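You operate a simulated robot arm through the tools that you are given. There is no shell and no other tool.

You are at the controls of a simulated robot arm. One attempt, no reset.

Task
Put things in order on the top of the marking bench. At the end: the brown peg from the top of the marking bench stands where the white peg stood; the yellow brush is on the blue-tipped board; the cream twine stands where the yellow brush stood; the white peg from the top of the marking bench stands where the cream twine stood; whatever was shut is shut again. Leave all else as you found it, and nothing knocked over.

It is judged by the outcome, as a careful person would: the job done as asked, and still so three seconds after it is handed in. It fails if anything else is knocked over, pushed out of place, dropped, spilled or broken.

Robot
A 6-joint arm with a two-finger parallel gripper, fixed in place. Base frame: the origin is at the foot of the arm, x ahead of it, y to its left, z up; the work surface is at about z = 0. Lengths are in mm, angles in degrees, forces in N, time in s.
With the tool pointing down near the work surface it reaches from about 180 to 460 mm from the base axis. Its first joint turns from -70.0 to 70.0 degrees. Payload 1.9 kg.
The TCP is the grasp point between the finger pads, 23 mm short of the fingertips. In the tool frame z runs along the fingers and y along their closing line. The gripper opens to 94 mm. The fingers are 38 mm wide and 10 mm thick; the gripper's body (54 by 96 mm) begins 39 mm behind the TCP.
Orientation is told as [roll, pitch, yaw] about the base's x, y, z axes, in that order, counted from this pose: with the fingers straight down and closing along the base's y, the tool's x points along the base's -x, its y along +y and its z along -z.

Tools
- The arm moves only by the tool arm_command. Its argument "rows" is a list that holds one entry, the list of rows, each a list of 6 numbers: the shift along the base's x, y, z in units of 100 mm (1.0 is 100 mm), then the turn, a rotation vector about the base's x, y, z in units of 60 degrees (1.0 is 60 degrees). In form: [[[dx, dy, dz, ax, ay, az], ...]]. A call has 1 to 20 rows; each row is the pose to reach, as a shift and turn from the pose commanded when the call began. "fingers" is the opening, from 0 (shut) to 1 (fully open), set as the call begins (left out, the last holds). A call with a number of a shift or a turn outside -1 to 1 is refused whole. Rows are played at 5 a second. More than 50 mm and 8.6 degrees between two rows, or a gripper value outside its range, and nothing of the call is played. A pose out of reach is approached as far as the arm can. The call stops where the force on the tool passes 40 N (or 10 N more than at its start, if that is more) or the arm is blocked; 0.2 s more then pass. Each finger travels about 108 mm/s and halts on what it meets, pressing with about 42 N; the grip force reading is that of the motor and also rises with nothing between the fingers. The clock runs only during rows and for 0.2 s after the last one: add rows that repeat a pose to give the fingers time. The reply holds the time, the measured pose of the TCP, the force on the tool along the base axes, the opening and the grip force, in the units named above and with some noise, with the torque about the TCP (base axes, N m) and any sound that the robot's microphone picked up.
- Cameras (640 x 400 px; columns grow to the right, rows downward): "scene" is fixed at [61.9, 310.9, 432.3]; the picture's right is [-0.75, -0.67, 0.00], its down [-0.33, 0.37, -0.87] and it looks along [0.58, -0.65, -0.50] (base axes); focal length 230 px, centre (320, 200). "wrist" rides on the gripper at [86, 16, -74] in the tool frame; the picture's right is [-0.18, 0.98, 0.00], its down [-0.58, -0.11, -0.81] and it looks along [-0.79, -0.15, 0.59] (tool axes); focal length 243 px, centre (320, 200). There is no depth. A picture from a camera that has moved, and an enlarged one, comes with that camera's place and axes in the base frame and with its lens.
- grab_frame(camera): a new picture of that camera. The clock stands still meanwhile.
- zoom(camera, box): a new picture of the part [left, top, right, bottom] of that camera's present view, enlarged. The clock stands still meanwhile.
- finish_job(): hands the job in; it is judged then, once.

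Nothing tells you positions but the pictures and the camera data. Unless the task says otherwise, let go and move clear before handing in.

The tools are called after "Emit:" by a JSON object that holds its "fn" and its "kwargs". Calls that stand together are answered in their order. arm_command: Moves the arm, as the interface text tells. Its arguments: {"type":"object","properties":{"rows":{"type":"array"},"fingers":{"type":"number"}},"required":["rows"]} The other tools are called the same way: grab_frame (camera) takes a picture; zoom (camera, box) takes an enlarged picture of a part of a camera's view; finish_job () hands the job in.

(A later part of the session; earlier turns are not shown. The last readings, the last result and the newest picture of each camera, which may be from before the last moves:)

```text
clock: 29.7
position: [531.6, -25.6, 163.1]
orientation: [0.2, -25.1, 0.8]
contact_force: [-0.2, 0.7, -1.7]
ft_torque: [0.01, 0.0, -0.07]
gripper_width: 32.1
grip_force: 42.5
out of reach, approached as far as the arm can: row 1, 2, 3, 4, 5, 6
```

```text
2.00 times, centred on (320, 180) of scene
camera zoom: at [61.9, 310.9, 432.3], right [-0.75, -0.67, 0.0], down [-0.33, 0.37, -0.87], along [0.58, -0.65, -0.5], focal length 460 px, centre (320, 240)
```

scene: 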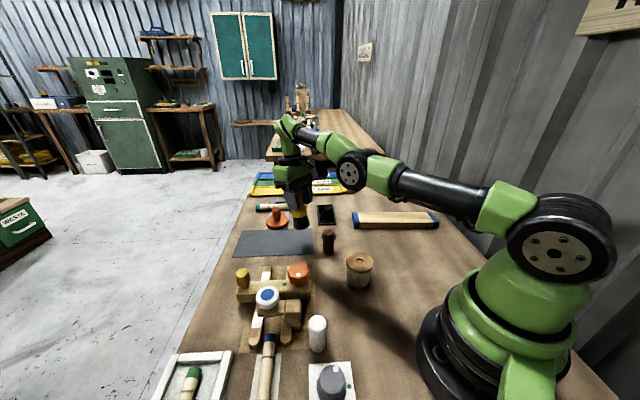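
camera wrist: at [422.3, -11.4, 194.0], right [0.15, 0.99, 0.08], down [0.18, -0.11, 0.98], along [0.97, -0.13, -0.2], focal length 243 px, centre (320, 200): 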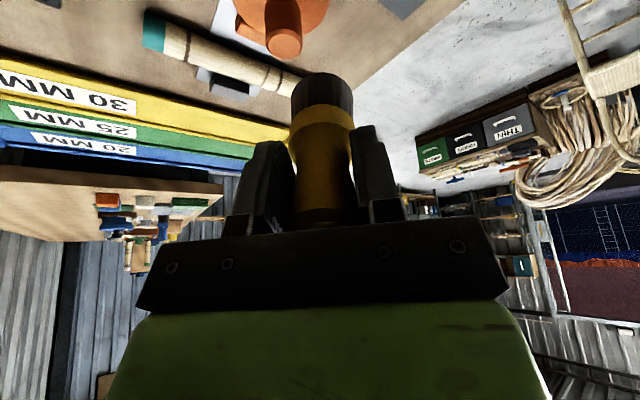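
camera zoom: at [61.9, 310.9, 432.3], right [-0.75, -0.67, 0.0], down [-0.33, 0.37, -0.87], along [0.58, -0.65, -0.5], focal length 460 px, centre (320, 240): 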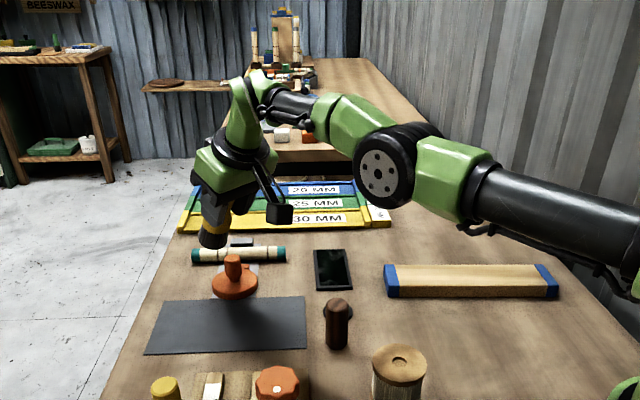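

The tool is tilted well out and the arm is straight. Now I'll make the long inward swing, adding a slight inward pull over the second half.

Emit:
{"fn": "arm_command", "kwargs": {"rows": [[[-0.088, 0, -0.038, 0, 0.055, 0], [-0.177, 0, -0.071, 0, 0.11, 0], [-0.269, 0, -0.099, 0, 0.165, 0], [-0.362, 0, -0.121, 0, 0.22, 0], [-0.456, 0, -0.138, 0, 0.275, 0], [-0.551, 0, -0.15, 0, 0.33, 0], [-0.65, 0, -0.156, 0, 0.385, 0], [-0.76, 0, -0.156, 0, 0.44, 0], [-0.87, 0, -0.15, 0, 0.495, 0], [-0.98, 0, -0.14, 0, 0.55, 0], [-1.0, 0, -0.14, 0, 0.55, 0], [-1.0, 0, -0.14, 0, 0.55, 0]]]}}

Emit:
{"fn": "grab_frame", "kwargs": {"camera": "wrist"}}

Emit:
{"fn": "zoom", "kwargs": {"camera": "scene", "box": [260, 100, 420, 200]}}

```text
clock: 32.3
position: [432.2, -25.2, 149.0]
orientation: [0.5, 7.9, 0.7]
contact_force: [-0.1, -0.4, -1.1]
ft_torque: [0.01, 0.03, 0.01]
gripper_width: 32.0
grip_force: 42.2
```

```text
taken
camera wrist: at [358.0, -11.2, 234.3], right [0.17, 0.99, -0.02], down [0.69, -0.11, 0.72], along [0.71, -0.13, -0.69], focal length 243 px, centre (320, 200)
```

wrist: 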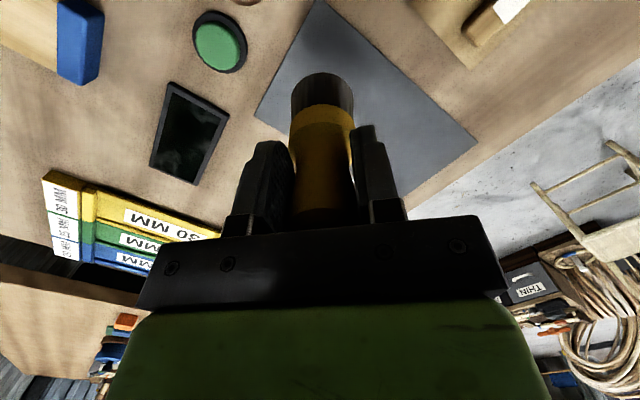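

```text
4.00 times, centred on (340, 150) of scene
camera zoom: at [61.9, 310.9, 432.3], right [-0.75, -0.67, 0.0], down [-0.33, 0.37, -0.87], along [0.58, -0.65, -0.5], focal length 919 px, centre (240, 400)
```

zoom: 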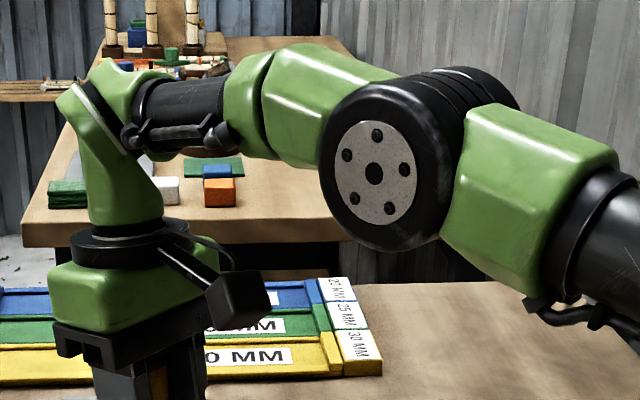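

The elbow has popped up to the correct side and the arm is free again. From now on I'll stay inside the reach limit. I'll pull in, raise and bring the tool back to vertical.

Emit:
{"fn": "arm_command", "kwargs": {"rows": [[[-0.05, 0, 0.08, 0, 0, 0], [-0.12, 0, 0.18, 0, 0, 0], [-0.2, 0, 0.28, 0, -0.02, 0], [-0.28, 0, 0.38, 0, -0.05, 0], [-0.36, 0, 0.46, 0, -0.08, 0], [-0.44, 0, 0.52, 0, -0.11, 0], [-0.52, 0, 0.55, 0, -0.132, -0.01], [-0.52, 0, 0.55, 0, -0.132, -0.01]]]}}

Emit:
{"fn": "grab_frame", "kwargs": {"camera": "wrist"}}

Emit:
{"fn": "grab_frame", "kwargs": {"camera": "scene"}}

```text
clock: 34.1
position: [379.0, -24.5, 204.0]
orientation: [0.5, -0.2, 0.1]
contact_force: [-0.1, 0.3, -1.3]
ft_torque: [0.02, 0.02, 0.02]
gripper_width: 32.3
grip_force: 42.4
```

```text
taken
camera wrist: at [294.1, -10.7, 278.5], right [0.18, 0.98, 0.01], down [0.58, -0.11, 0.81], along [0.79, -0.14, -0.59], focal length 243 px, centre (320, 200)
```

wrist: 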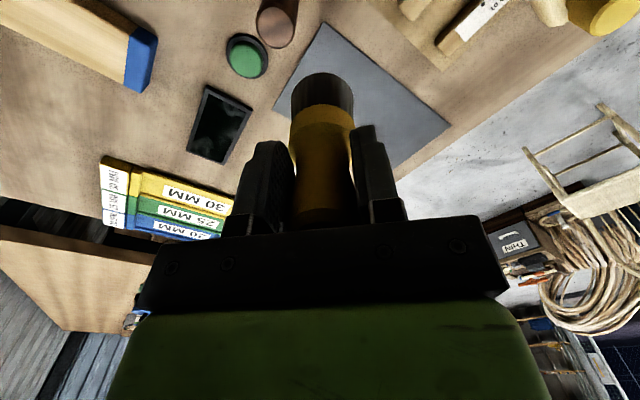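

```text
taken
```

scene: 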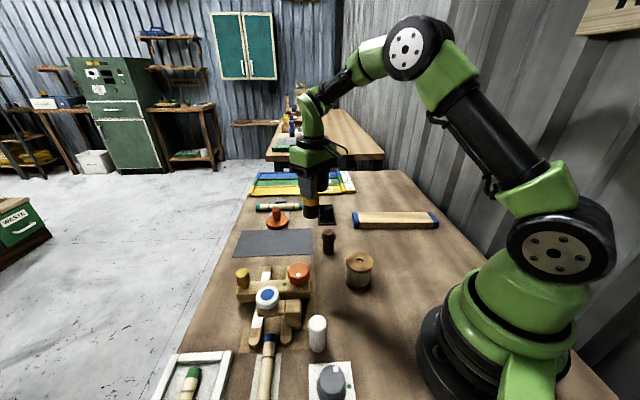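

The arm is back in its normal elbow-up posture with the brush held upright. I'll swing toward the board along an arc at this safe height.

Emit:
{"fn": "arm_command", "kwargs": {"rows": [[[0.0, -0.2, 0, -0.008, 0, -0.05], [-0.03, -0.4, 0, -0.008, 0, -0.1], [-0.07, -0.595, 0, -0.008, 0, -0.15], [-0.12, -0.79, 0, -0.008, 0, -0.2], [-0.18, -0.98, 0, -0.008, 0, -0.25], [-0.18, -0.98, 0, -0.008, 0, -0.25]]]}}

Emit:
{"fn": "arm_command", "kwargs": {"rows": [[[-0.075, -0.195, 0, 0, 0, -0.05], [-0.16, -0.385, 0, 0, 0, -0.1], [-0.255, -0.57, 0, 0, 0, -0.15], [-0.36, -0.745, 0, 0, 0, -0.2], [-0.475, -0.915, 0, 0, 0, -0.25], [-0.475, -0.915, 0, 0, 0, -0.25]]]}}

Emit:
{"fn": "grab_frame", "kwargs": {"camera": "wrist"}}

Emit:
{"fn": "grab_frame", "kwargs": {"camera": "scene"}}

```text
clock: 35.5
position: [360.0, -124.1, 204.2]
orientation: [0.0, -0.3, -14.9]
contact_force: [0.4, -0.5, -0.3]
ft_torque: [0.0, 0.01, -0.04]
gripper_width: 32.1
grip_force: 42.2
```

```text
clock: 36.9
position: [313.7, -215.8, 204.0]
orientation: [0.0, -0.2, -29.9]
contact_force: [0.3, -0.1, -0.9]
ft_torque: [-0.01, 0.05, 0.02]
gripper_width: 32.3
grip_force: 42.3
```

```text
taken
camera wrist: at [246.9, -159.1, 278.6], right [0.65, 0.76, 0.0], down [0.45, -0.38, 0.81], along [0.61, -0.53, -0.59], focal length 243 px, centre (320, 200)
```

wrist: 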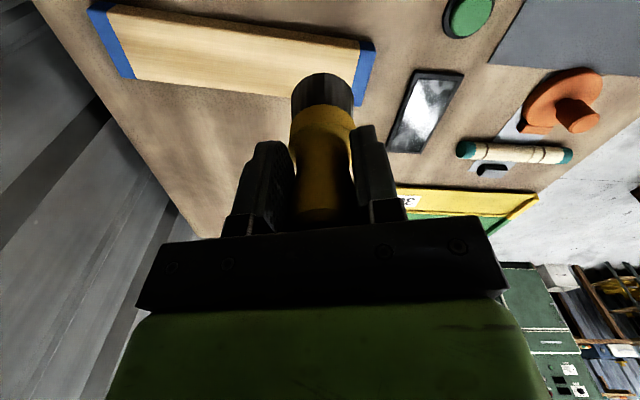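

```text
taken
```

scene: 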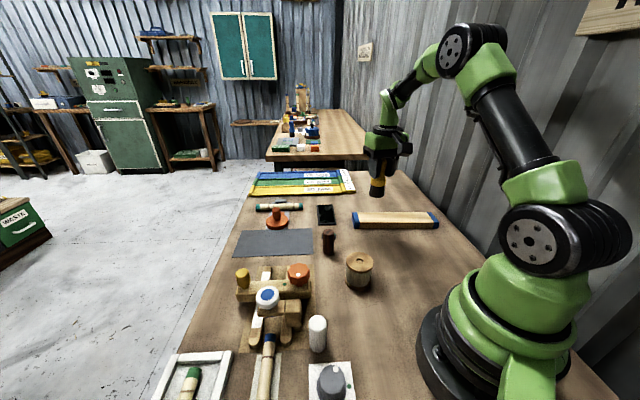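

The board is in view from the wrist camera. I'll enlarge it to fix its centre and edges precisely.

Emit:
{"fn": "zoom", "kwargs": {"camera": "wrist", "box": [70, 0, 390, 200]}}

```text
2.00 times, centred on (230, 100) of wrist
camera zoom: at [246.9, -159.1, 278.6], right [0.65, 0.76, 0.0], down [0.45, -0.38, 0.81], along [0.61, -0.53, -0.59], focal length 485 px, centre (500, 400)
```

zoom: 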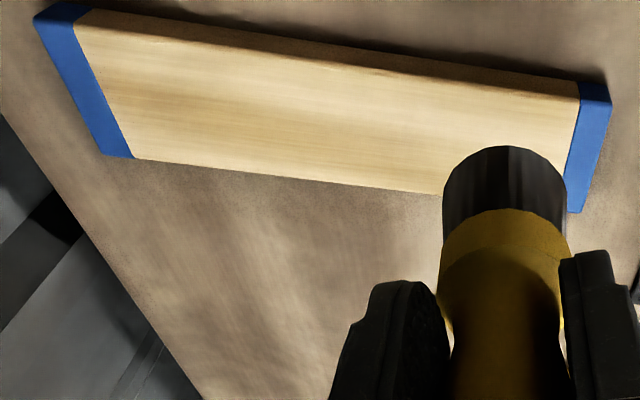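

The board corners agree from both cameras: centre (287,-295), top at z≈22, about 58 mm wide. I'll move the brush over the centre and descend partway.

Emit:
{"fn": "arm_command", "kwargs": {"rows": [[[-0.054, -0.124, 0, 0, 0, -0.033], [-0.108, -0.248, 0, 0, 0, -0.066], [-0.162, -0.372, 0, 0, 0, -0.1], [-0.216, -0.495, 0, 0, 0, -0.133], [-0.27, -0.618, 0, 0, 0, -0.166], [-0.324, -0.742, 0, 0, 0, -0.2], [-0.324, -0.742, -0.15, 0, 0, -0.2], [-0.324, -0.742, -0.3, 0, 0, -0.2], [-0.324, -0.742, -0.45, 0, 0, -0.2], [-0.324, -0.742, -0.6, 0, 0, -0.2], [-0.324, -0.742, -0.75, 0, 0, -0.2], [-0.324, -0.742, -0.75, 0, 0, -0.2]]]}}

Emit:
{"fn": "grab_frame", "kwargs": {"camera": "wrist"}}

Emit:
{"fn": "zoom", "kwargs": {"camera": "scene", "box": [330, 130, 490, 250]}}

```text
clock: 39.5
position: [283.0, -288.7, 128.8]
orientation: [0.0, -0.3, -41.9]
contact_force: [-0.8, -0.3, -0.6]
ft_torque: [0.02, 0.02, 0.01]
gripper_width: 32.0
grip_force: 42.2
```

```text
taken
camera wrist: at [230.7, -220.1, 203.3], right [0.79, 0.61, 0.0], down [0.36, -0.47, 0.81], along [0.49, -0.64, -0.59], focal length 243 px, centre (320, 200)
```

wrist: 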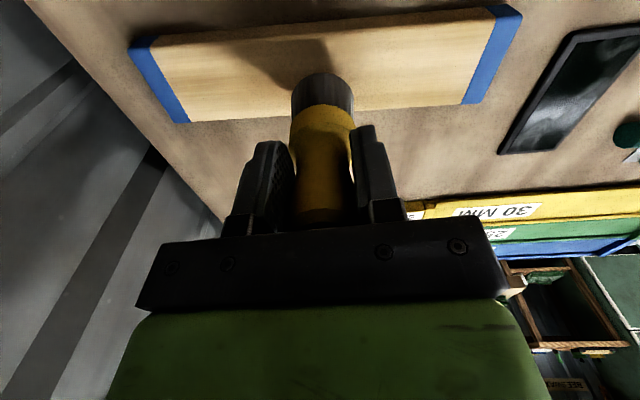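

```text
3.33 times, centred on (410, 190) of scene
camera zoom: at [61.9, 310.9, 432.3], right [-0.75, -0.67, 0.0], down [-0.33, 0.37, -0.87], along [0.58, -0.65, -0.5], focal length 766 px, centre (20, 233)
```

zoom: 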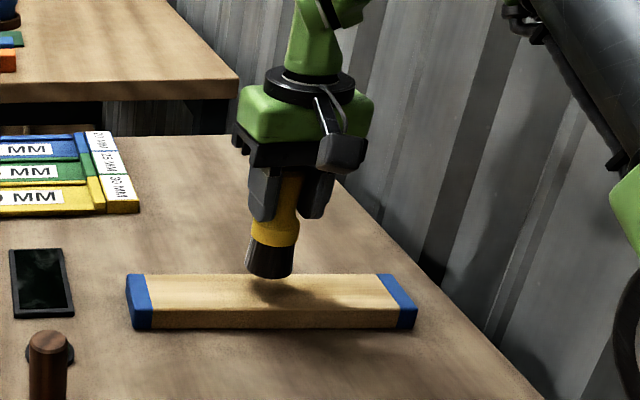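

The brush is over the middle of the board, about 26 mm above it. I'll lower it gently until it touches.

Emit:
{"fn": "arm_command", "kwargs": {"rows": [[[0, 0, -0.08, 0, 0, 0], [0, 0, -0.15, 0, 0, 0], [0, 0, -0.2, 0, 0, 0], [0, 0, -0.23, 0, 0, 0], [0, 0, -0.25, 0, 0, 0], [0, 0, -0.25, 0, 0, 0]]]}}

Emit:
{"fn": "zoom", "kwargs": {"camera": "scene", "box": [350, 160, 450, 240]}}

Emit:
{"fn": "grab_frame", "kwargs": {"camera": "wrist"}}

```text
clock: 40.9
position: [284.5, -289.1, 105.3]
orientation: [-0.1, -0.4, -41.9]
contact_force: [-3.9, 2.9, 22.7]
ft_torque: [0.13, 0.13, -0.07]
gripper_width: 31.8
grip_force: 42.5
```

```text
5.00 times, centred on (400, 200) of scene
camera zoom: at [61.8, 311.0, 432.3], right [-0.75, -0.67, 0.0], down [-0.33, 0.37, -0.87], along [0.58, -0.65, -0.5], focal length 1149 px, centre (-80, 200)
```

zoom: 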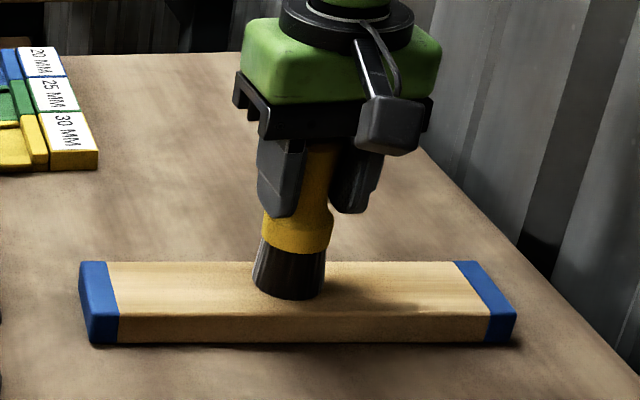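

```text
taken
camera wrist: at [230.5, -220.2, 179.5], right [0.79, 0.61, 0.0], down [0.36, -0.47, 0.81], along [0.49, -0.64, -0.59], focal length 243 px, centre (320, 200)
```

wrist: 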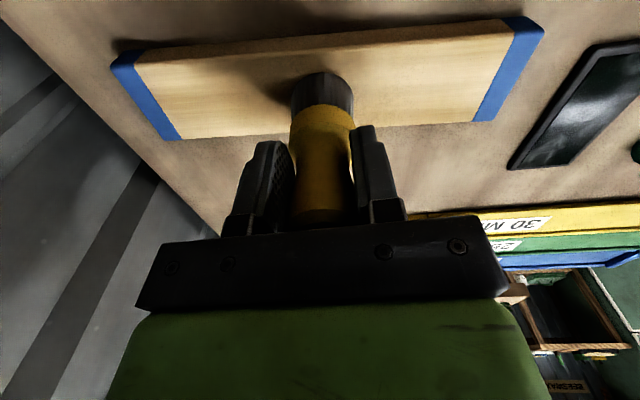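

The brush is standing on the board with about 23 N of press. I'll ease up slightly, then open the fingers.

Emit:
{"fn": "arm_command", "kwargs": {"rows": [[[0, 0, 0.008, 0, 0, 0], [0, 0, 0.012, 0, 0, 0]]]}}

Emit:
{"fn": "arm_command", "kwargs": {"rows": [[[0, 0, 0, 0, 0, 0], [0, 0, 0, 0, 0, 0], [0, 0, 0, 0, 0, 0], [0, 0, 0, 0, 0, 0]]], "fingers": 0.85}}

Emit:
{"fn": "zoom", "kwargs": {"camera": "scene", "box": [350, 160, 450, 240]}}

```text
clock: 41.5
position: [282.9, -290.1, 105.2]
orientation: [-0.1, -0.3, -41.7]
contact_force: [1.8, -4.0, 10.0]
ft_torque: [-0.34, -0.39, -0.03]
gripper_width: 31.9
grip_force: 42.0
```

```text
clock: 42.5
position: [283.1, -289.1, 106.1]
orientation: [0.0, -0.3, -41.9]
contact_force: [0.0, -0.1, 0.1]
ft_torque: [-0.02, 0.01, -0.05]
gripper_width: 79.8
grip_force: 0.0
```

```text
5.00 times, centred on (400, 200) of scene
camera zoom: at [61.9, 310.9, 432.3], right [-0.75, -0.67, 0.0], down [-0.33, 0.37, -0.87], along [0.58, -0.65, -0.5], focal length 1149 px, centre (-80, 200)
```

zoom: 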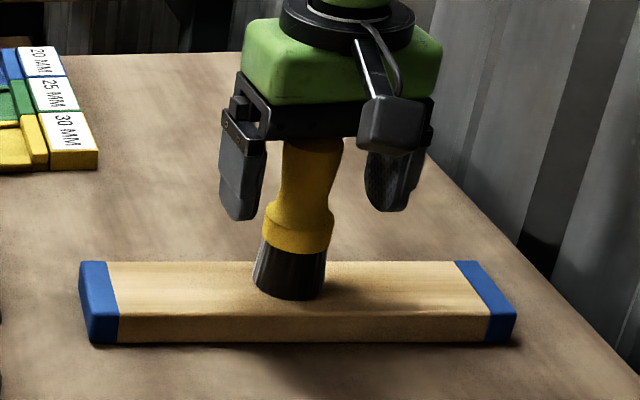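

The brush stands freely on the board. I'll lift straight up and clear, then look closely at the spool and the white peg.

Emit:
{"fn": "arm_command", "kwargs": {"rows": [[[0, 0, 0.1, 0, 0, 0], [0, 0, 0.3, 0, 0, 0], [0, 0, 0.5, 0, 0, 0], [0, 0, 0.75, 0, 0, 0], [0, 0, 1.0, 0, 0, 0], [0, 0, 1.0, 0, 0, 0]]]}}

Emit:
{"fn": "grab_frame", "kwargs": {"camera": "scene"}}

Emit:
{"fn": "zoom", "kwargs": {"camera": "scene", "box": [310, 220, 410, 310]}}

Emit:
{"fn": "zoom", "kwargs": {"camera": "scene", "box": [260, 290, 380, 400]}}

Emit:
{"fn": "zoom", "kwargs": {"camera": "scene", "box": [220, 190, 340, 270]}}

```text
clock: 43.9
position: [282.3, -288.0, 203.4]
orientation: [0.0, -0.2, -41.8]
contact_force: [-0.5, -0.1, 0.8]
ft_torque: [0.02, -0.05, 0.03]
gripper_width: 79.9
grip_force: 0.0
```

```text
taken
```

scene: 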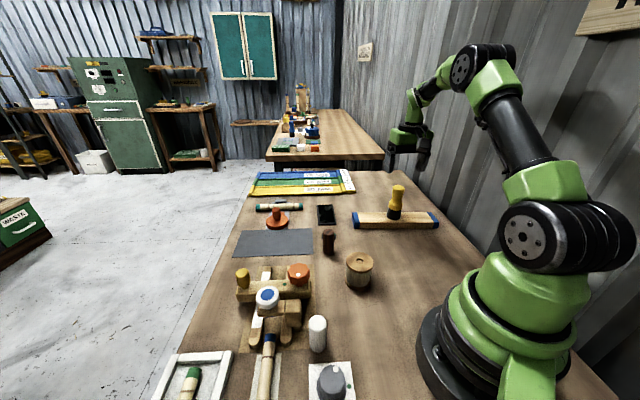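

```text
4.44 times, centred on (360, 265) of scene
camera zoom: at [61.9, 310.9, 432.3], right [-0.75, -0.67, 0.0], down [-0.33, 0.37, -0.87], along [0.58, -0.65, -0.5], focal length 1021 px, centre (142, -89)
```

zoom: 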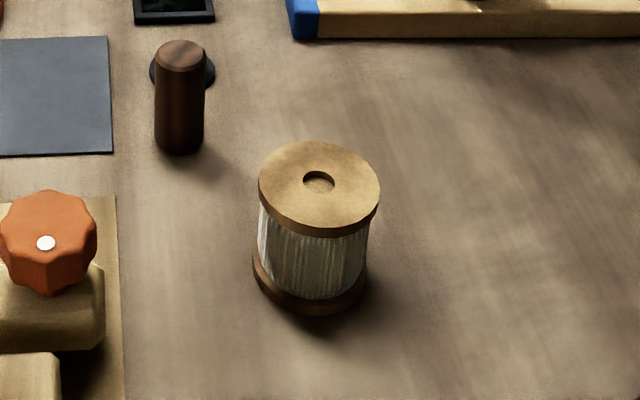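

```text
3.64 times, centred on (320, 345) of scene
camera zoom: at [61.9, 310.9, 432.3], right [-0.75, -0.67, 0.0], down [-0.33, 0.37, -0.87], along [0.58, -0.65, -0.5], focal length 836 px, centre (320, -327)
```

zoom: 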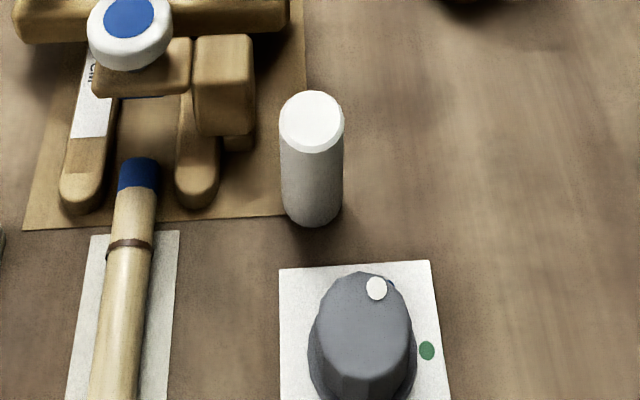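

```text
5.00 times, centred on (280, 230) of scene
camera zoom: at [61.9, 310.9, 432.3], right [-0.75, -0.67, 0.0], down [-0.33, 0.37, -0.87], along [0.58, -0.65, -0.5], focal length 1149 px, centre (520, 50)
```

zoom: 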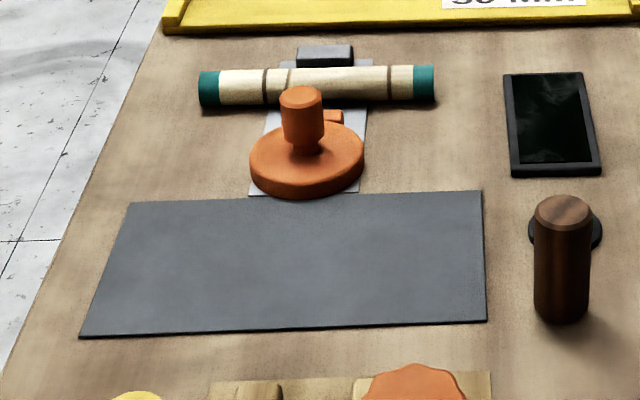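

Refined estimates put the spool at about (242,-23), diameter 60, height 63, and the white peg near (212,148). I'll swing back toward the spool at safe height to view it from above.

Emit:
{"fn": "arm_command", "kwargs": {"rows": [[[-0.03, 0.2, 0, 0, 0, 0.04], [-0.05, 0.4, 0, 0, 0, 0.08], [-0.08, 0.6, 0, 0, 0, 0.12], [-0.1, 0.8, 0, 0, 0, 0.16], [-0.13, 0.99, 0, 0, 0, 0.2]]]}}

Emit:
{"fn": "arm_command", "kwargs": {"rows": [[[-0.03, 0.2, 0, 0, 0, 0.05], [-0.06, 0.4, 0, 0, 0, 0.1], [-0.09, 0.6, 0, 0, 0, 0.15], [-0.12, 0.8, 0, 0, 0, 0.2], [-0.15, 0.98, 0, 0, 0, 0.25]]]}}

Emit:
{"fn": "arm_command", "kwargs": {"rows": [[[-0.05, 0.18, -0.06, 0, 0, 0.06], [-0.1, 0.35, -0.12, 0, 0, 0.12], [-0.15, 0.52, -0.18, 0, 0, 0.18], [-0.2, 0.69, -0.24, 0, 0, 0.25], [-0.2, 0.69, -0.24, 0, 0, 0.25]]]}}

Emit:
{"fn": "grab_frame", "kwargs": {"camera": "wrist"}}

Emit:
{"fn": "grab_frame", "kwargs": {"camera": "scene"}}

```text
clock: 45.1
position: [270.0, -190.8, 204.8]
orientation: [0.0, -0.2, -29.7]
contact_force: [-0.4, 0.6, 1.2]
ft_torque: [0.03, 0.01, -0.04]
gripper_width: 79.9
grip_force: 0.1
```

```text
clock: 46.3
position: [255.0, -91.9, 205.6]
orientation: [-0.1, -0.2, -14.8]
contact_force: [-0.4, 0.7, -0.2]
ft_torque: [0.03, 0.0, -0.01]
gripper_width: 80.2
grip_force: 0.1
```

```text
clock: 47.5
position: [234.1, -22.5, 181.1]
orientation: [0.0, -0.3, 0.3]
contact_force: [-0.2, -0.9, 0.4]
ft_torque: [0.03, 0.02, 0.0]
gripper_width: 80.1
grip_force: 0.0
```

```text
taken
camera wrist: at [149.3, -7.2, 255.8], right [0.18, 0.98, 0.0], down [0.58, -0.11, 0.81], along [0.79, -0.15, -0.59], focal length 243 px, centre (320, 200)
```

wrist: 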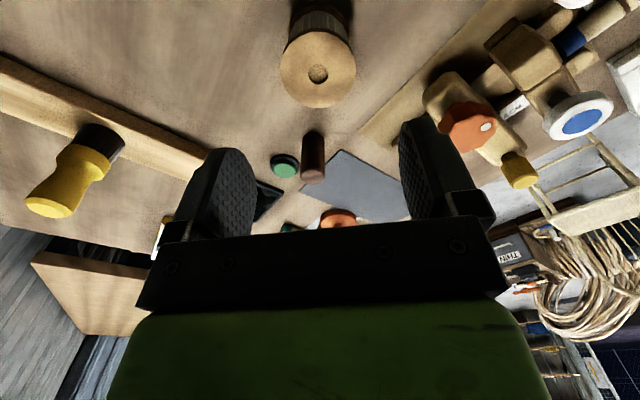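

```text
taken
```

scene: 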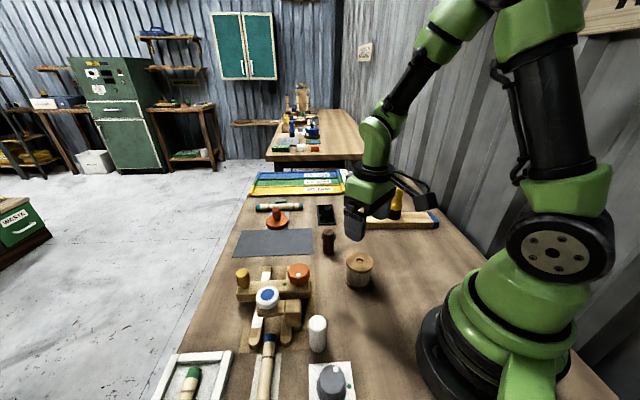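

The wrist view puts the spool at about (241.5,-24.8). I'll open fully, tilt the fingers outward 10° so the far placement stays within reach, and start down over the spool.

Emit:
{"fn": "arm_command", "kwargs": {"rows": [[[0.02, -0.005, 0, 0, -0.055, 0], [0.04, -0.01, 0, 0, -0.11, 0], [0.062, -0.016, 0, 0, -0.167, 0], [0.062, -0.016, -0.2, 0, -0.167, 0], [0.062, -0.016, -0.4, 0, -0.167, 0], [0.062, -0.016, -0.6, 0, -0.167, 0], [0.062, -0.016, -0.75, 0, -0.167, 0], [0.062, -0.016, -0.75, 0, -0.167, 0]]], "fingers": 1.0}}

Emit:
{"fn": "grab_frame", "kwargs": {"camera": "wrist"}}

Emit:
{"fn": "zoom", "kwargs": {"camera": "scene", "box": [290, 180, 450, 310]}}

```text
clock: 49.3
position: [239.9, -22.8, 106.5]
orientation: [0.0, -10.0, 0.2]
contact_force: [0.0, 0.3, 0.6]
ft_torque: [0.02, -0.01, 0.02]
gripper_width: 94.1
grip_force: 0.1
out of reach, approached as far as the arm can: row 6
```

```text
taken
camera wrist: at [142.4, -8.2, 164.7], right [0.18, 0.98, 0.03], down [0.43, -0.11, 0.9], along [0.88, -0.15, -0.44], focal length 243 px, centre (320, 200)
```

wrist: 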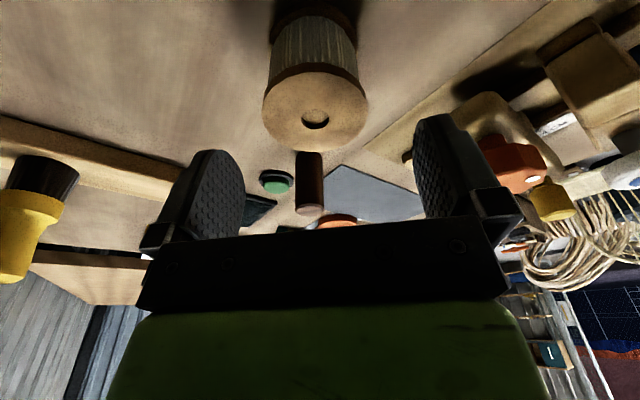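

```text
3.08 times, centred on (370, 245) of scene
camera zoom: at [61.9, 310.9, 432.3], right [-0.75, -0.67, 0.0], down [-0.33, 0.37, -0.87], along [0.58, -0.65, -0.5], focal length 707 px, centre (166, 62)
```

zoom: 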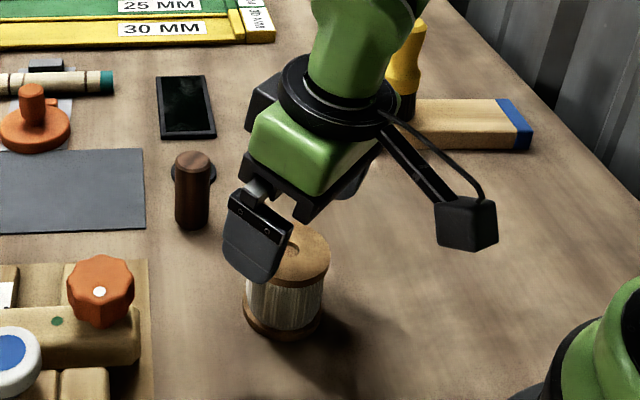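

The fingers straddle the spool and its axis is about (242,-25.5). I'll continue down in small steps to grasp height.

Emit:
{"fn": "arm_command", "kwargs": {"rows": [[[0.02, -0.01, -0.1, 0, 0, 0], [0.02, -0.012, -0.2, 0, 0, 0], [0.02, -0.012, -0.3, 0, 0, 0], [0.02, -0.012, -0.4, 0, 0, 0], [0.02, -0.012, -0.5, 0, 0, 0], [0.02, -0.012, -0.6, 0, 0, 0], [0.02, -0.012, -0.6, 0, 0, 0]]]}}

Emit:
{"fn": "grab_frame", "kwargs": {"camera": "wrist"}}

Emit:
{"fn": "zoom", "kwargs": {"camera": "scene", "box": [290, 180, 450, 310]}}

```text
clock: 50.9
position: [242.5, -25.9, 45.4]
orientation: [-0.2, -10.2, 0.0]
contact_force: [-0.2, -0.2, 0.0]
ft_torque: [0.01, 0.03, -0.02]
gripper_width: 93.9
grip_force: 0.0
```

```text
taken
camera wrist: at [145.8, -10.3, 103.3], right [0.18, 0.98, 0.03], down [0.43, -0.11, 0.9], along [0.89, -0.15, -0.44], focal length 243 px, centre (320, 200)
```

wrist: 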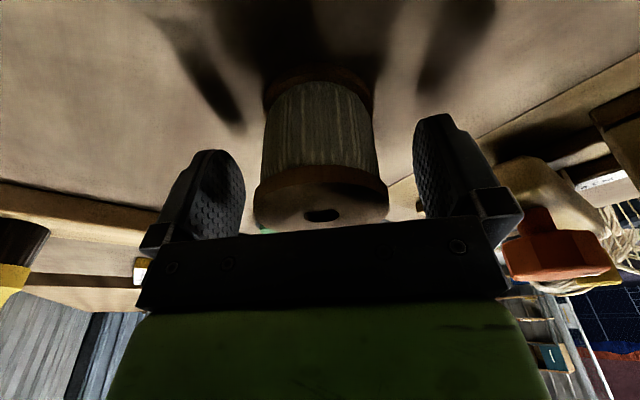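

```text
3.08 times, centred on (370, 245) of scene
camera zoom: at [61.9, 310.9, 432.3], right [-0.75, -0.67, 0.0], down [-0.33, 0.37, -0.87], along [0.58, -0.65, -0.5], focal length 707 px, centre (166, 62)
```

zoom: 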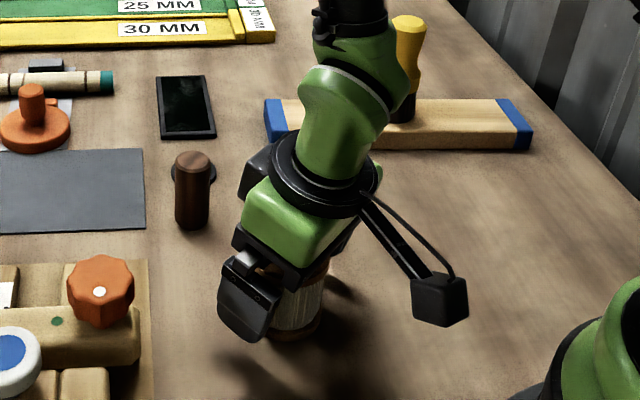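

The fingers are either side of the spool at grasp height with no contact force. I'll close on it.

Emit:
{"fn": "arm_command", "kwargs": {"rows": [[[0, 0, 0, 0, 0, 0], [0, 0, 0, 0, 0, 0], [0, 0, 0, 0, 0, 0], [0, 0, 0, 0, 0, 0]]], "fingers": 0}}

Emit:
{"fn": "grab_frame", "kwargs": {"camera": "wrist"}}

Emit:
{"fn": "zoom", "kwargs": {"camera": "scene", "box": [290, 180, 450, 310]}}

```text
clock: 51.9
position: [243.7, -25.9, 46.1]
orientation: [-0.1, -10.3, 0.0]
contact_force: [-0.6, -1.1, -0.2]
ft_torque: [0.0, -0.01, -0.01]
gripper_width: 59.0
grip_force: 41.5
```

```text
taken
camera wrist: at [145.7, -10.3, 103.4], right [0.18, 0.98, 0.03], down [0.43, -0.11, 0.9], along [0.89, -0.15, -0.44], focal length 243 px, centre (320, 200)
```

wrist: 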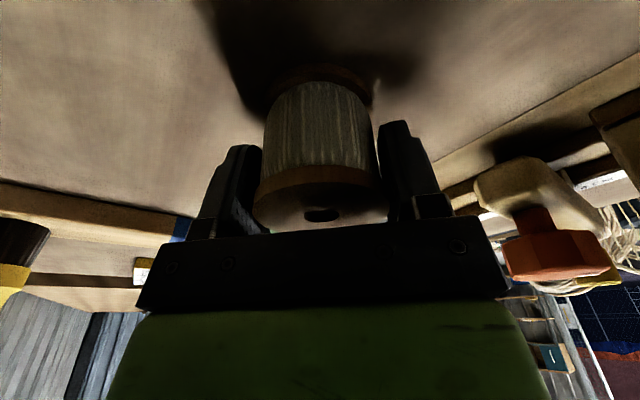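

```text
3.08 times, centred on (370, 245) of scene
camera zoom: at [61.9, 310.9, 432.3], right [-0.75, -0.67, 0.0], down [-0.33, 0.37, -0.87], along [0.58, -0.65, -0.5], focal length 707 px, centre (166, 62)
```

zoom: 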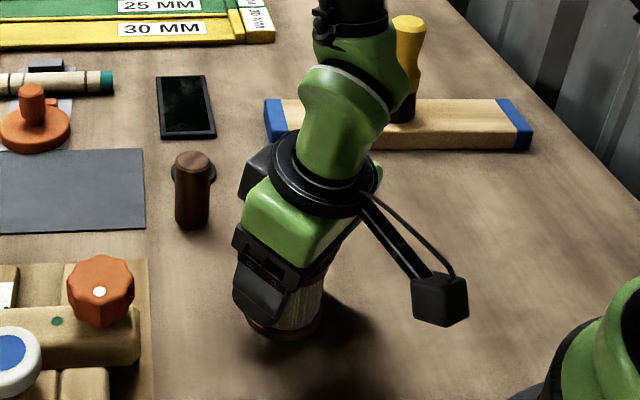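

The spool is gripped at 59 mm. I'll lift it straight up to clear the brown peg.

Emit:
{"fn": "arm_command", "kwargs": {"rows": [[[0, 0, 0.04, 0, 0, 0], [0, 0, 0.12, 0, 0, 0], [0, 0, 0.25, 0, 0, 0], [0, 0, 0.4, 0, 0, 0], [0, 0, 0.55, 0, 0, 0], [0, 0, 0.7, 0, 0, 0], [0, 0, 0.85, 0, 0, 0], [0, 0, 1.0, 0, 0, 0], [0, 0, 1.0, 0, 0, 0]]]}}

Emit:
{"fn": "grab_frame", "kwargs": {"camera": "wrist"}}

Emit:
{"fn": "grab_frame", "kwargs": {"camera": "scene"}}

```text
clock: 53.9
position: [242.3, -28.4, 140.7]
orientation: [-1.1, -10.0, 0.1]
contact_force: [0.6, 0.1, -1.3]
ft_torque: [0.02, 0.0, 0.01]
gripper_width: 59.0
grip_force: 42.5
out of reach, approached as far as the arm can: row 7, 8
```

```text
taken
camera wrist: at [145.5, -11.8, 198.4], right [0.18, 0.98, 0.01], down [0.43, -0.09, 0.9], along [0.88, -0.16, -0.44], focal length 243 px, centre (320, 200)
```

wrist: 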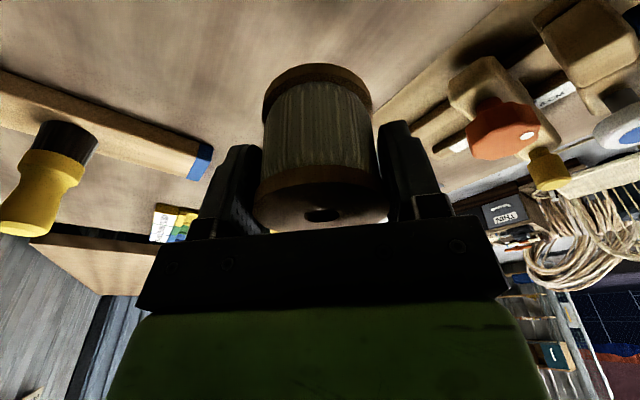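

```text
taken
```

scene: 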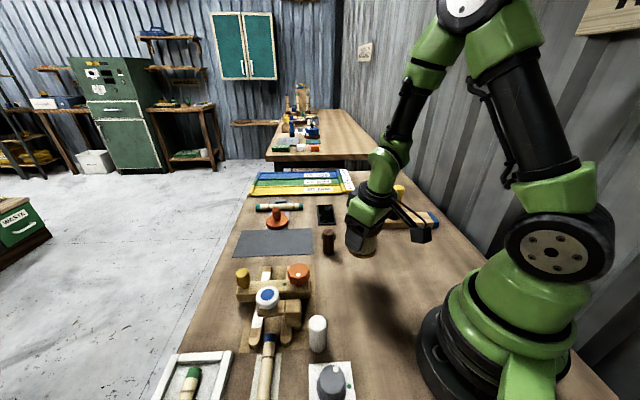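

The spool is lifted and held. The arm was slightly off during the last rows (roll -1.1°), so I'll correct that while moving outward at this height.

Emit:
{"fn": "arm_command", "kwargs": {"rows": [[[0.15, 0.0, 0.0, 0.005, 0, 0], [0.3, 0.005, 0.02, 0.01, 0, 0], [0.48, 0.01, 0.04, 0.018, 0, 0], [0.66, 0.015, 0.05, 0.018, 0, 0], [0.83, 0.015, 0.05, 0.018, 0, 0], [1.0, 0.015, 0.05, 0.018, 0, 0], [1.0, 0.015, 0.05, 0.018, 0, 0]]]}}

Emit:
{"fn": "grab_frame", "kwargs": {"camera": "wrist"}}

```text
clock: 55.5
position: [344.5, -24.0, 149.4]
orientation: [1.1, -10.2, 0.0]
contact_force: [0.4, -0.2, -1.0]
ft_torque: [0.02, 0.03, -0.02]
gripper_width: 58.9
grip_force: 41.6
```

```text
taken
camera wrist: at [246.4, -8.8, 208.2], right [0.18, 0.98, 0.05], down [0.43, -0.12, 0.89], along [0.89, -0.14, -0.44], focal length 243 px, centre (320, 200)
```

wrist: 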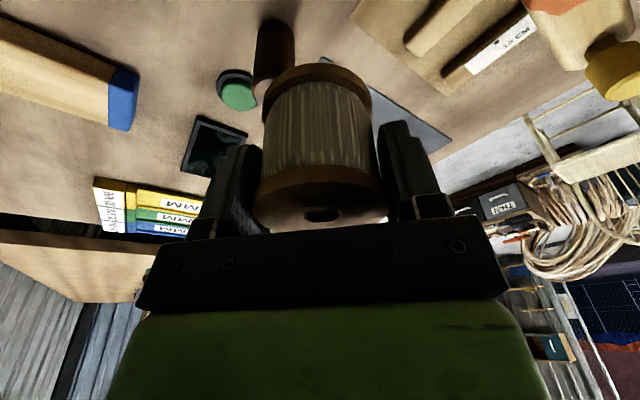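

The roll reads +1.1° now, so I'll take that correction out and keep moving outward at the same height.

Emit:
{"fn": "arm_command", "kwargs": {"rows": [[[0.17, -0.005, 0.0, -0.006, 0, 0], [0.34, -0.01, 0.0, -0.012, 0, 0], [0.51, -0.015, 0.0, -0.018, 0, 0], [0.68, -0.018, 0.0, -0.018, 0, 0], [0.84, -0.018, 0.0, -0.018, 0, 0], [1.0, -0.018, 0.0, -0.018, 0, 0], [1.0, -0.018, 0.0, -0.018, 0, 0]]]}}

Emit:
{"fn": "grab_frame", "kwargs": {"camera": "wrist"}}

Emit:
{"fn": "grab_frame", "kwargs": {"camera": "scene"}}

```text
clock: 57.1
position: [443.6, -26.8, 151.3]
orientation: [0.0, -10.2, 0.2]
contact_force: [0.0, 0.4, -0.4]
ft_torque: [-0.05, 0.0, 0.01]
gripper_width: 58.9
grip_force: 42.6
```

```text
taken
camera wrist: at [345.8, -10.3, 209.7], right [0.18, 0.98, 0.03], down [0.43, -0.11, 0.9], along [0.89, -0.15, -0.44], focal length 243 px, centre (320, 200)
```

wrist: 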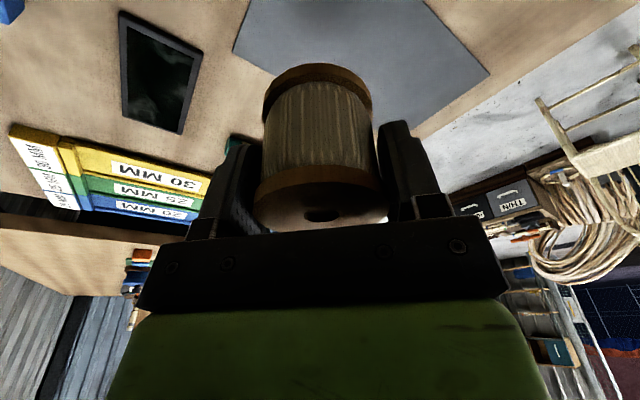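

```text
taken
```

scene: 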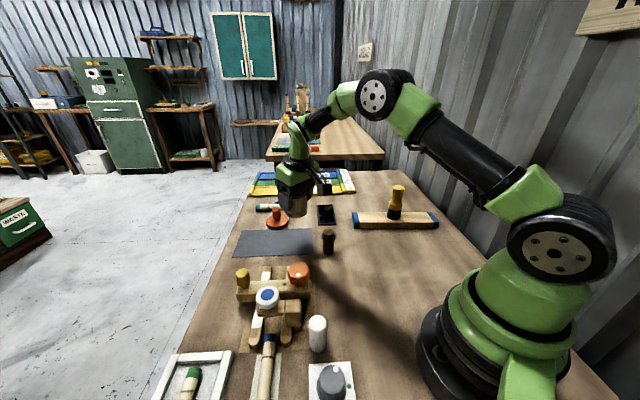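

The arm has a comfortable bend with the spool held upright. I'll move over the brush's old spot and descend to just above the mat.

Emit:
{"fn": "arm_command", "kwargs": {"rows": [[[0.12, 0.003, 0.0, 0, 0, 0], [0.239, 0.006, 0.0, 0, 0, 0], [0.239, 0.006, -0.2, 0, 0, 0], [0.239, 0.006, -0.4, 0, 0, 0], [0.239, 0.006, -0.6, 0, 0, 0], [0.239, 0.006, -0.75, 0, 0, 0], [0.239, 0.006, -0.88, 0, 0, 0], [0.239, 0.006, -0.88, 0, 0, 0]]]}}

Emit:
{"fn": "grab_frame", "kwargs": {"camera": "wrist"}}

Emit:
{"fn": "zoom", "kwargs": {"camera": "scene", "box": [220, 160, 380, 280]}}

```text
clock: 58.9
position: [467.7, -25.9, 63.0]
orientation: [0.0, -10.2, 0.1]
contact_force: [0.5, 0.0, -0.4]
ft_torque: [-0.03, 0.01, -0.02]
gripper_width: 58.7
grip_force: 42.0
```

```text
taken
camera wrist: at [369.8, -10.0, 119.5], right [0.18, 0.98, 0.03], down [0.43, -0.11, 0.9], along [0.89, -0.15, -0.44], focal length 243 px, centre (320, 200)
```

wrist: 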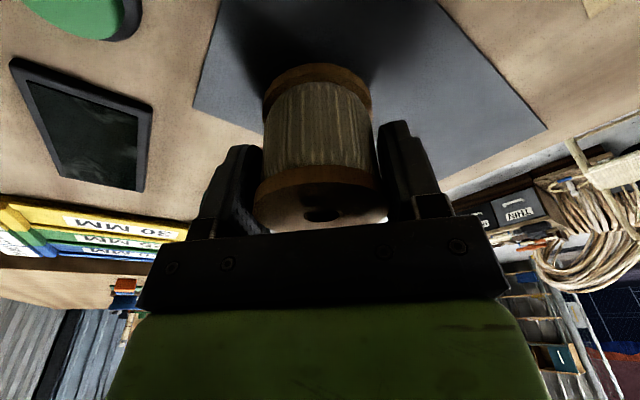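

```text
3.33 times, centred on (300, 220) of scene
camera zoom: at [61.9, 310.9, 432.3], right [-0.75, -0.67, 0.0], down [-0.33, 0.37, -0.87], along [0.58, -0.65, -0.5], focal length 766 px, centre (387, 133)
```

zoom: 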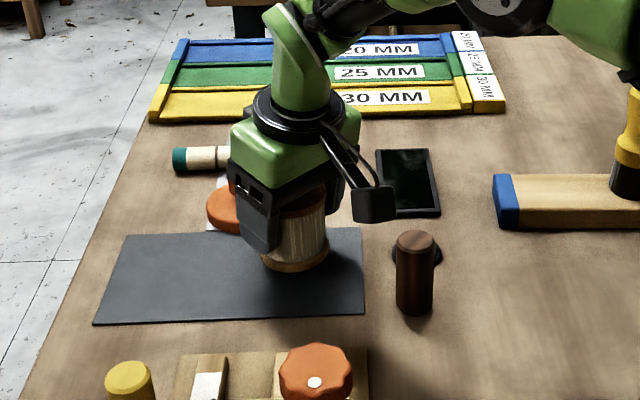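

The spool hangs about 14 mm above the mat at the target spot. I'll lower it gently to contact.

Emit:
{"fn": "arm_command", "kwargs": {"rows": [[[0, 0, -0.05, 0, 0, 0], [0, 0, -0.09, 0, 0, 0], [0, 0, -0.115, 0, 0, 0], [0, 0, -0.13, 0, 0, 0], [0, 0, -0.14, 0, 0, 0], [0, 0, -0.14, 0, 0, 0]]]}}

Emit:
{"fn": "zoom", "kwargs": {"camera": "scene", "box": [220, 160, 380, 280]}}

Emit:
{"fn": "grab_frame", "kwargs": {"camera": "wrist"}}

```text
clock: 60.3
position: [465.5, -24.6, 48.9]
orientation: [-0.1, -10.2, 0.1]
contact_force: [-0.1, 0.1, -0.6]
ft_torque: [-0.03, 0.02, 0.04]
gripper_width: 59.1
grip_force: 42.5
```

```text
3.33 times, centred on (300, 220) of scene
camera zoom: at [61.9, 310.9, 432.3], right [-0.75, -0.67, 0.0], down [-0.33, 0.37, -0.87], along [0.58, -0.65, -0.5], focal length 766 px, centre (387, 133)
```

zoom: 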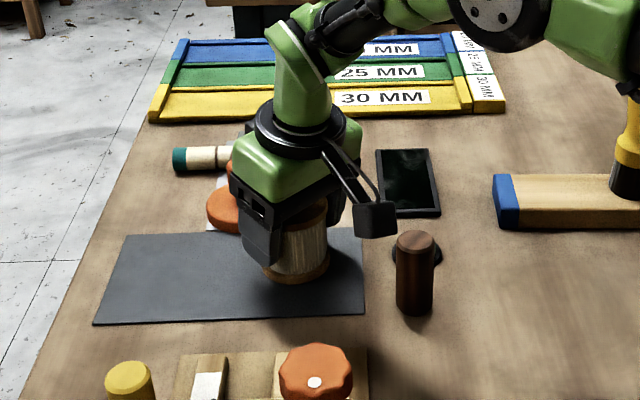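

```text
taken
camera wrist: at [369.1, -10.2, 107.0], right [0.18, 0.98, 0.03], down [0.43, -0.11, 0.9], along [0.89, -0.15, -0.44], focal length 243 px, centre (320, 200)
```

wrist: 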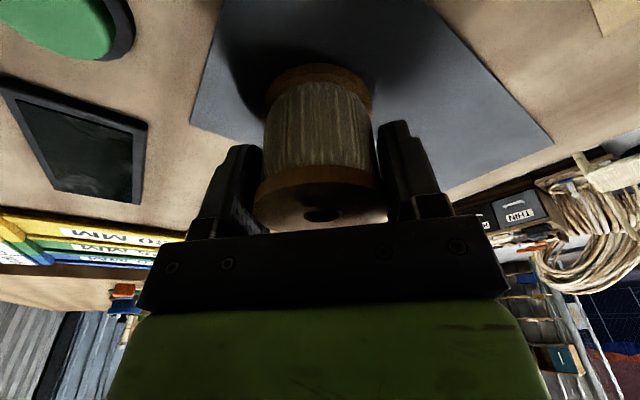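

No contact yet, with about 2 mm left. I'll continue in 1 mm steps.

Emit:
{"fn": "arm_command", "kwargs": {"rows": [[[0, 0, -0.01, 0, 0, 0], [0, 0, -0.018, 0, 0, 0], [0, 0, -0.024, 0, 0, 0], [0, 0, -0.024, 0, 0, 0]]]}}

```text
clock: 61.3
position: [466.8, -24.7, 46.6]
orientation: [-0.1, -10.2, 0.1]
contact_force: [-0.5, -0.5, -1.0]
ft_torque: [0.02, -0.03, 0.0]
gripper_width: 59.0
grip_force: 42.0
```

Emit:
{"fn": "arm_command", "kwargs": {"rows": [[[0, 0, -0.007, 0, 0, 0], [0, 0, -0.014, 0, 0, 0], [0, 0, -0.014, 0, 0, 0]]]}}

Emit:
{"fn": "zoom", "kwargs": {"camera": "scene", "box": [260, 200, 340, 260]}}

```text
clock: 62.1
position: [467.6, -24.9, 45.3]
orientation: [-0.1, -10.3, 0.1]
contact_force: [-1.2, -0.9, 4.7]
ft_torque: [0.01, 0.15, 0.04]
gripper_width: 59.0
grip_force: 42.0
```

```text
6.67 times, centred on (300, 230) of scene
camera zoom: at [61.9, 310.9, 432.3], right [-0.75, -0.67, 0.0], down [-0.33, 0.37, -0.87], along [0.58, -0.65, -0.5], focal length 1532 px, centre (453, 0)
```

zoom: 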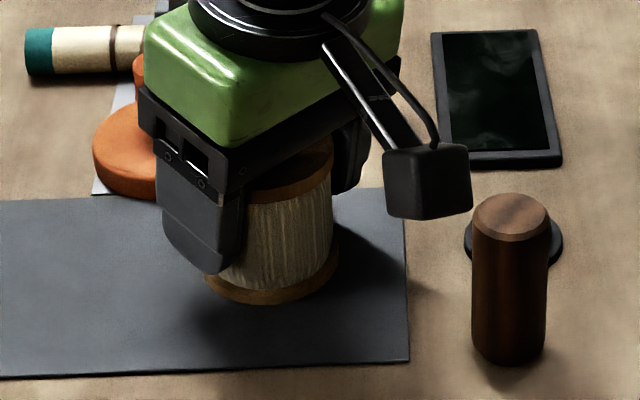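

The spool is touching the mat with about 5 N. I'll open the fingers.

Emit:
{"fn": "arm_command", "kwargs": {"rows": [[[0, 0, 0, 0, 0, 0], [0, 0, 0, 0, 0, 0], [0, 0, 0, 0, 0, 0], [0, 0, 0, 0, 0, 0]]], "fingers": 1.0}}

Emit:
{"fn": "zoom", "kwargs": {"camera": "scene", "box": [220, 180, 380, 280]}}

Emit:
{"fn": "grab_frame", "kwargs": {"camera": "wrist"}}

```text
clock: 63.1
position: [466.3, -23.8, 44.3]
orientation: [-0.1, -10.2, 0.1]
contact_force: [0.0, 0.3, 0.2]
ft_torque: [0.0, -0.03, 0.01]
gripper_width: 94.0
grip_force: 0.0
```

```text
4.00 times, centred on (300, 230) of scene
camera zoom: at [61.9, 310.9, 432.3], right [-0.75, -0.67, 0.0], down [-0.33, 0.37, -0.87], along [0.58, -0.65, -0.5], focal length 919 px, centre (400, 80)
```

zoom: 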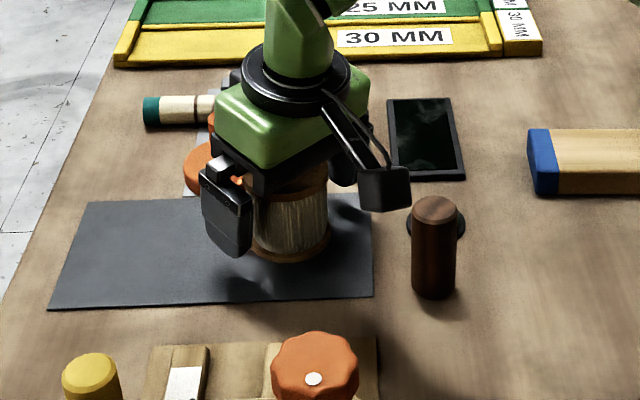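

```text
taken
camera wrist: at [369.2, -9.5, 103.2], right [0.18, 0.98, 0.03], down [0.43, -0.11, 0.9], along [0.89, -0.15, -0.44], focal length 243 px, centre (320, 200)
```

wrist: 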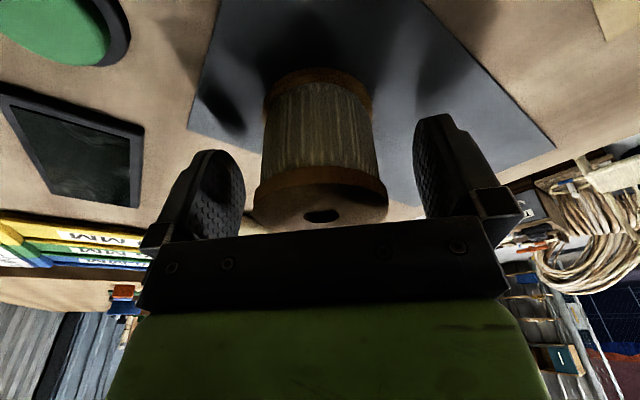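

The spool stands on the mat. I'll rise straight up and check its placement.

Emit:
{"fn": "arm_command", "kwargs": {"rows": [[[0, 0, 0.08, 0, 0, 0], [0, 0, 0.2, 0, 0, 0], [0, 0, 0.4, 0, 0, 0], [0, 0, 0.6, 0, 0, 0], [-0.05, 0, 0.8, 0, 0, 0], [-0.2, 0, 1.0, 0, 0, 0], [-0.4, 0, 1.0, 0, 0, 0], [-0.6, 0, 1.0, 0, 0, 0], [-0.6, 0, 1.0, 0, 0, 0]]]}}

Emit:
{"fn": "grab_frame", "kwargs": {"camera": "wrist"}}

Emit:
{"fn": "zoom", "kwargs": {"camera": "scene", "box": [220, 190, 380, 290]}}

```text
clock: 65.1
position: [406.8, -26.4, 146.1]
orientation: [-0.2, -10.1, 0.1]
contact_force: [-0.1, 0.3, 0.5]
ft_torque: [0.01, 0.0, -0.01]
gripper_width: 94.1
grip_force: 0.0
```

```text
taken
camera wrist: at [309.6, -10.7, 204.3], right [0.18, 0.98, 0.03], down [0.43, -0.11, 0.9], along [0.89, -0.15, -0.44], focal length 243 px, centre (320, 200)
```

wrist: 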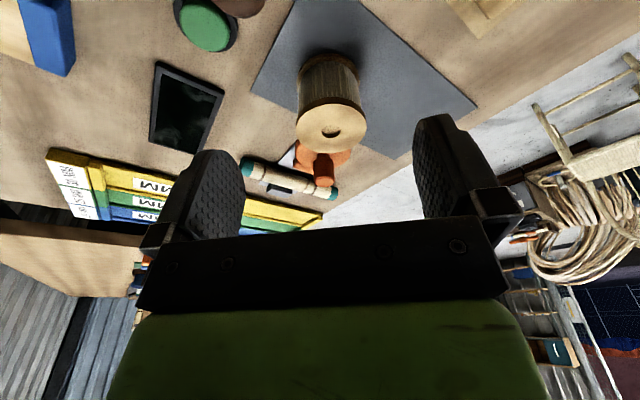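

```text
4.00 times, centred on (300, 240) of scene
camera zoom: at [61.9, 310.9, 432.3], right [-0.75, -0.67, 0.0], down [-0.33, 0.37, -0.87], along [0.58, -0.65, -0.5], focal length 919 px, centre (400, 40)
```

zoom: 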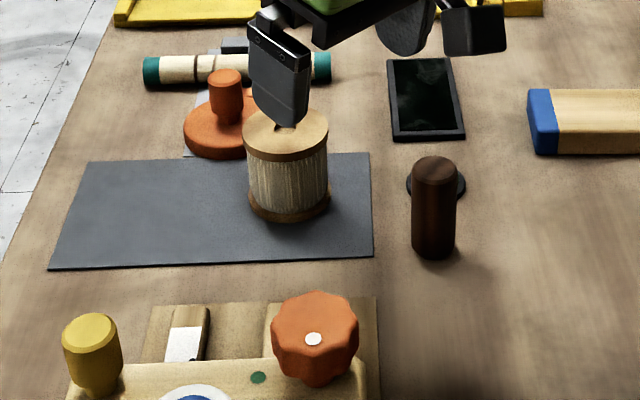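

The spool sits exactly where the brush stood. Next is the white peg, near (216,144), so I'll return the tool to vertical and travel there high above everything.

Emit:
{"fn": "arm_command", "kwargs": {"rows": [[[-0.15, 0.0, 0.1, 0, 0.03, 0], [-0.32, 0.05, 0.2, 0, 0.06, 0], [-0.49, 0.1, 0.3, 0, 0.09, 0], [-0.66, 0.17, 0.4, 0, 0.12, 0], [-0.83, 0.24, 0.5, 0, 0.15, 0], [-1.0, 0.3, 0.5, 0, 0.167, 0], [-1.0, 0.3, 0.5, 0, 0.167, 0]]], "fingers": 0.7}}

Emit:
{"fn": "arm_command", "kwargs": {"rows": [[[-0.17, 0.17, 0, 0, 0, 0], [-0.34, 0.35, 0, 0, 0, 0], [-0.51, 0.53, 0, 0, 0, 0], [-0.68, 0.71, 0, 0, 0, 0], [-0.85, 0.9, 0, 0, 0, 0], [-0.85, 0.9, 0, 0, 0, 0]]]}}

Emit:
{"fn": "grab_frame", "kwargs": {"camera": "wrist"}}

Emit:
{"fn": "grab_frame", "kwargs": {"camera": "scene"}}

```text
clock: 66.7
position: [307.3, 4.5, 197.4]
orientation: [-0.1, -0.2, 0.2]
contact_force: [-0.1, 0.0, -0.6]
ft_torque: [0.02, 0.0, -0.02]
gripper_width: 66.2
grip_force: 0.1
```

```text
clock: 68.1
position: [220.2, 93.5, 194.9]
orientation: [-0.1, -0.2, 0.2]
contact_force: [0.8, 0.7, -0.6]
ft_torque: [-0.01, 0.01, 0.01]
gripper_width: 66.1
grip_force: 0.0
```

```text
taken
camera wrist: at [135.2, 108.9, 269.0], right [0.18, 0.98, 0.0], down [0.58, -0.11, 0.81], along [0.79, -0.15, -0.59], focal length 243 px, centre (320, 200)
```

wrist: 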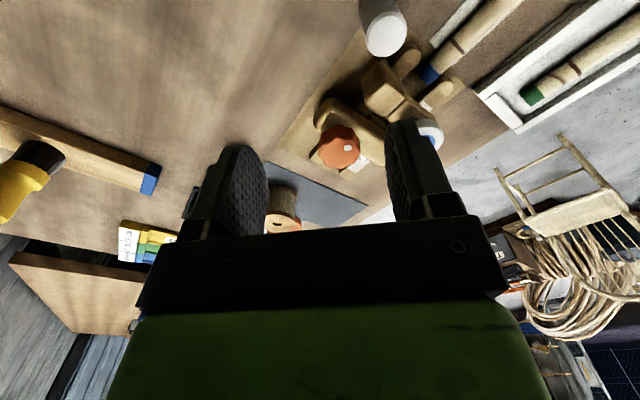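

```text
taken
```

scene: 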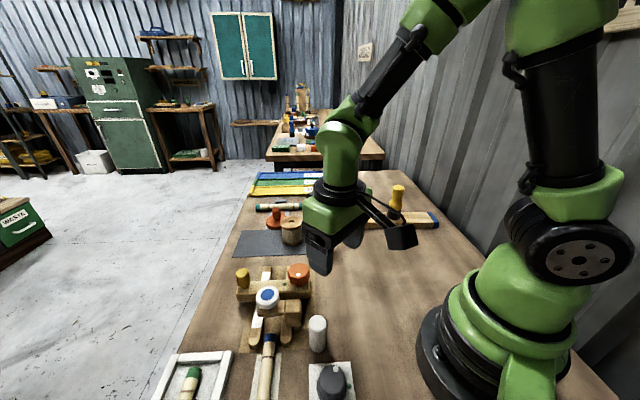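

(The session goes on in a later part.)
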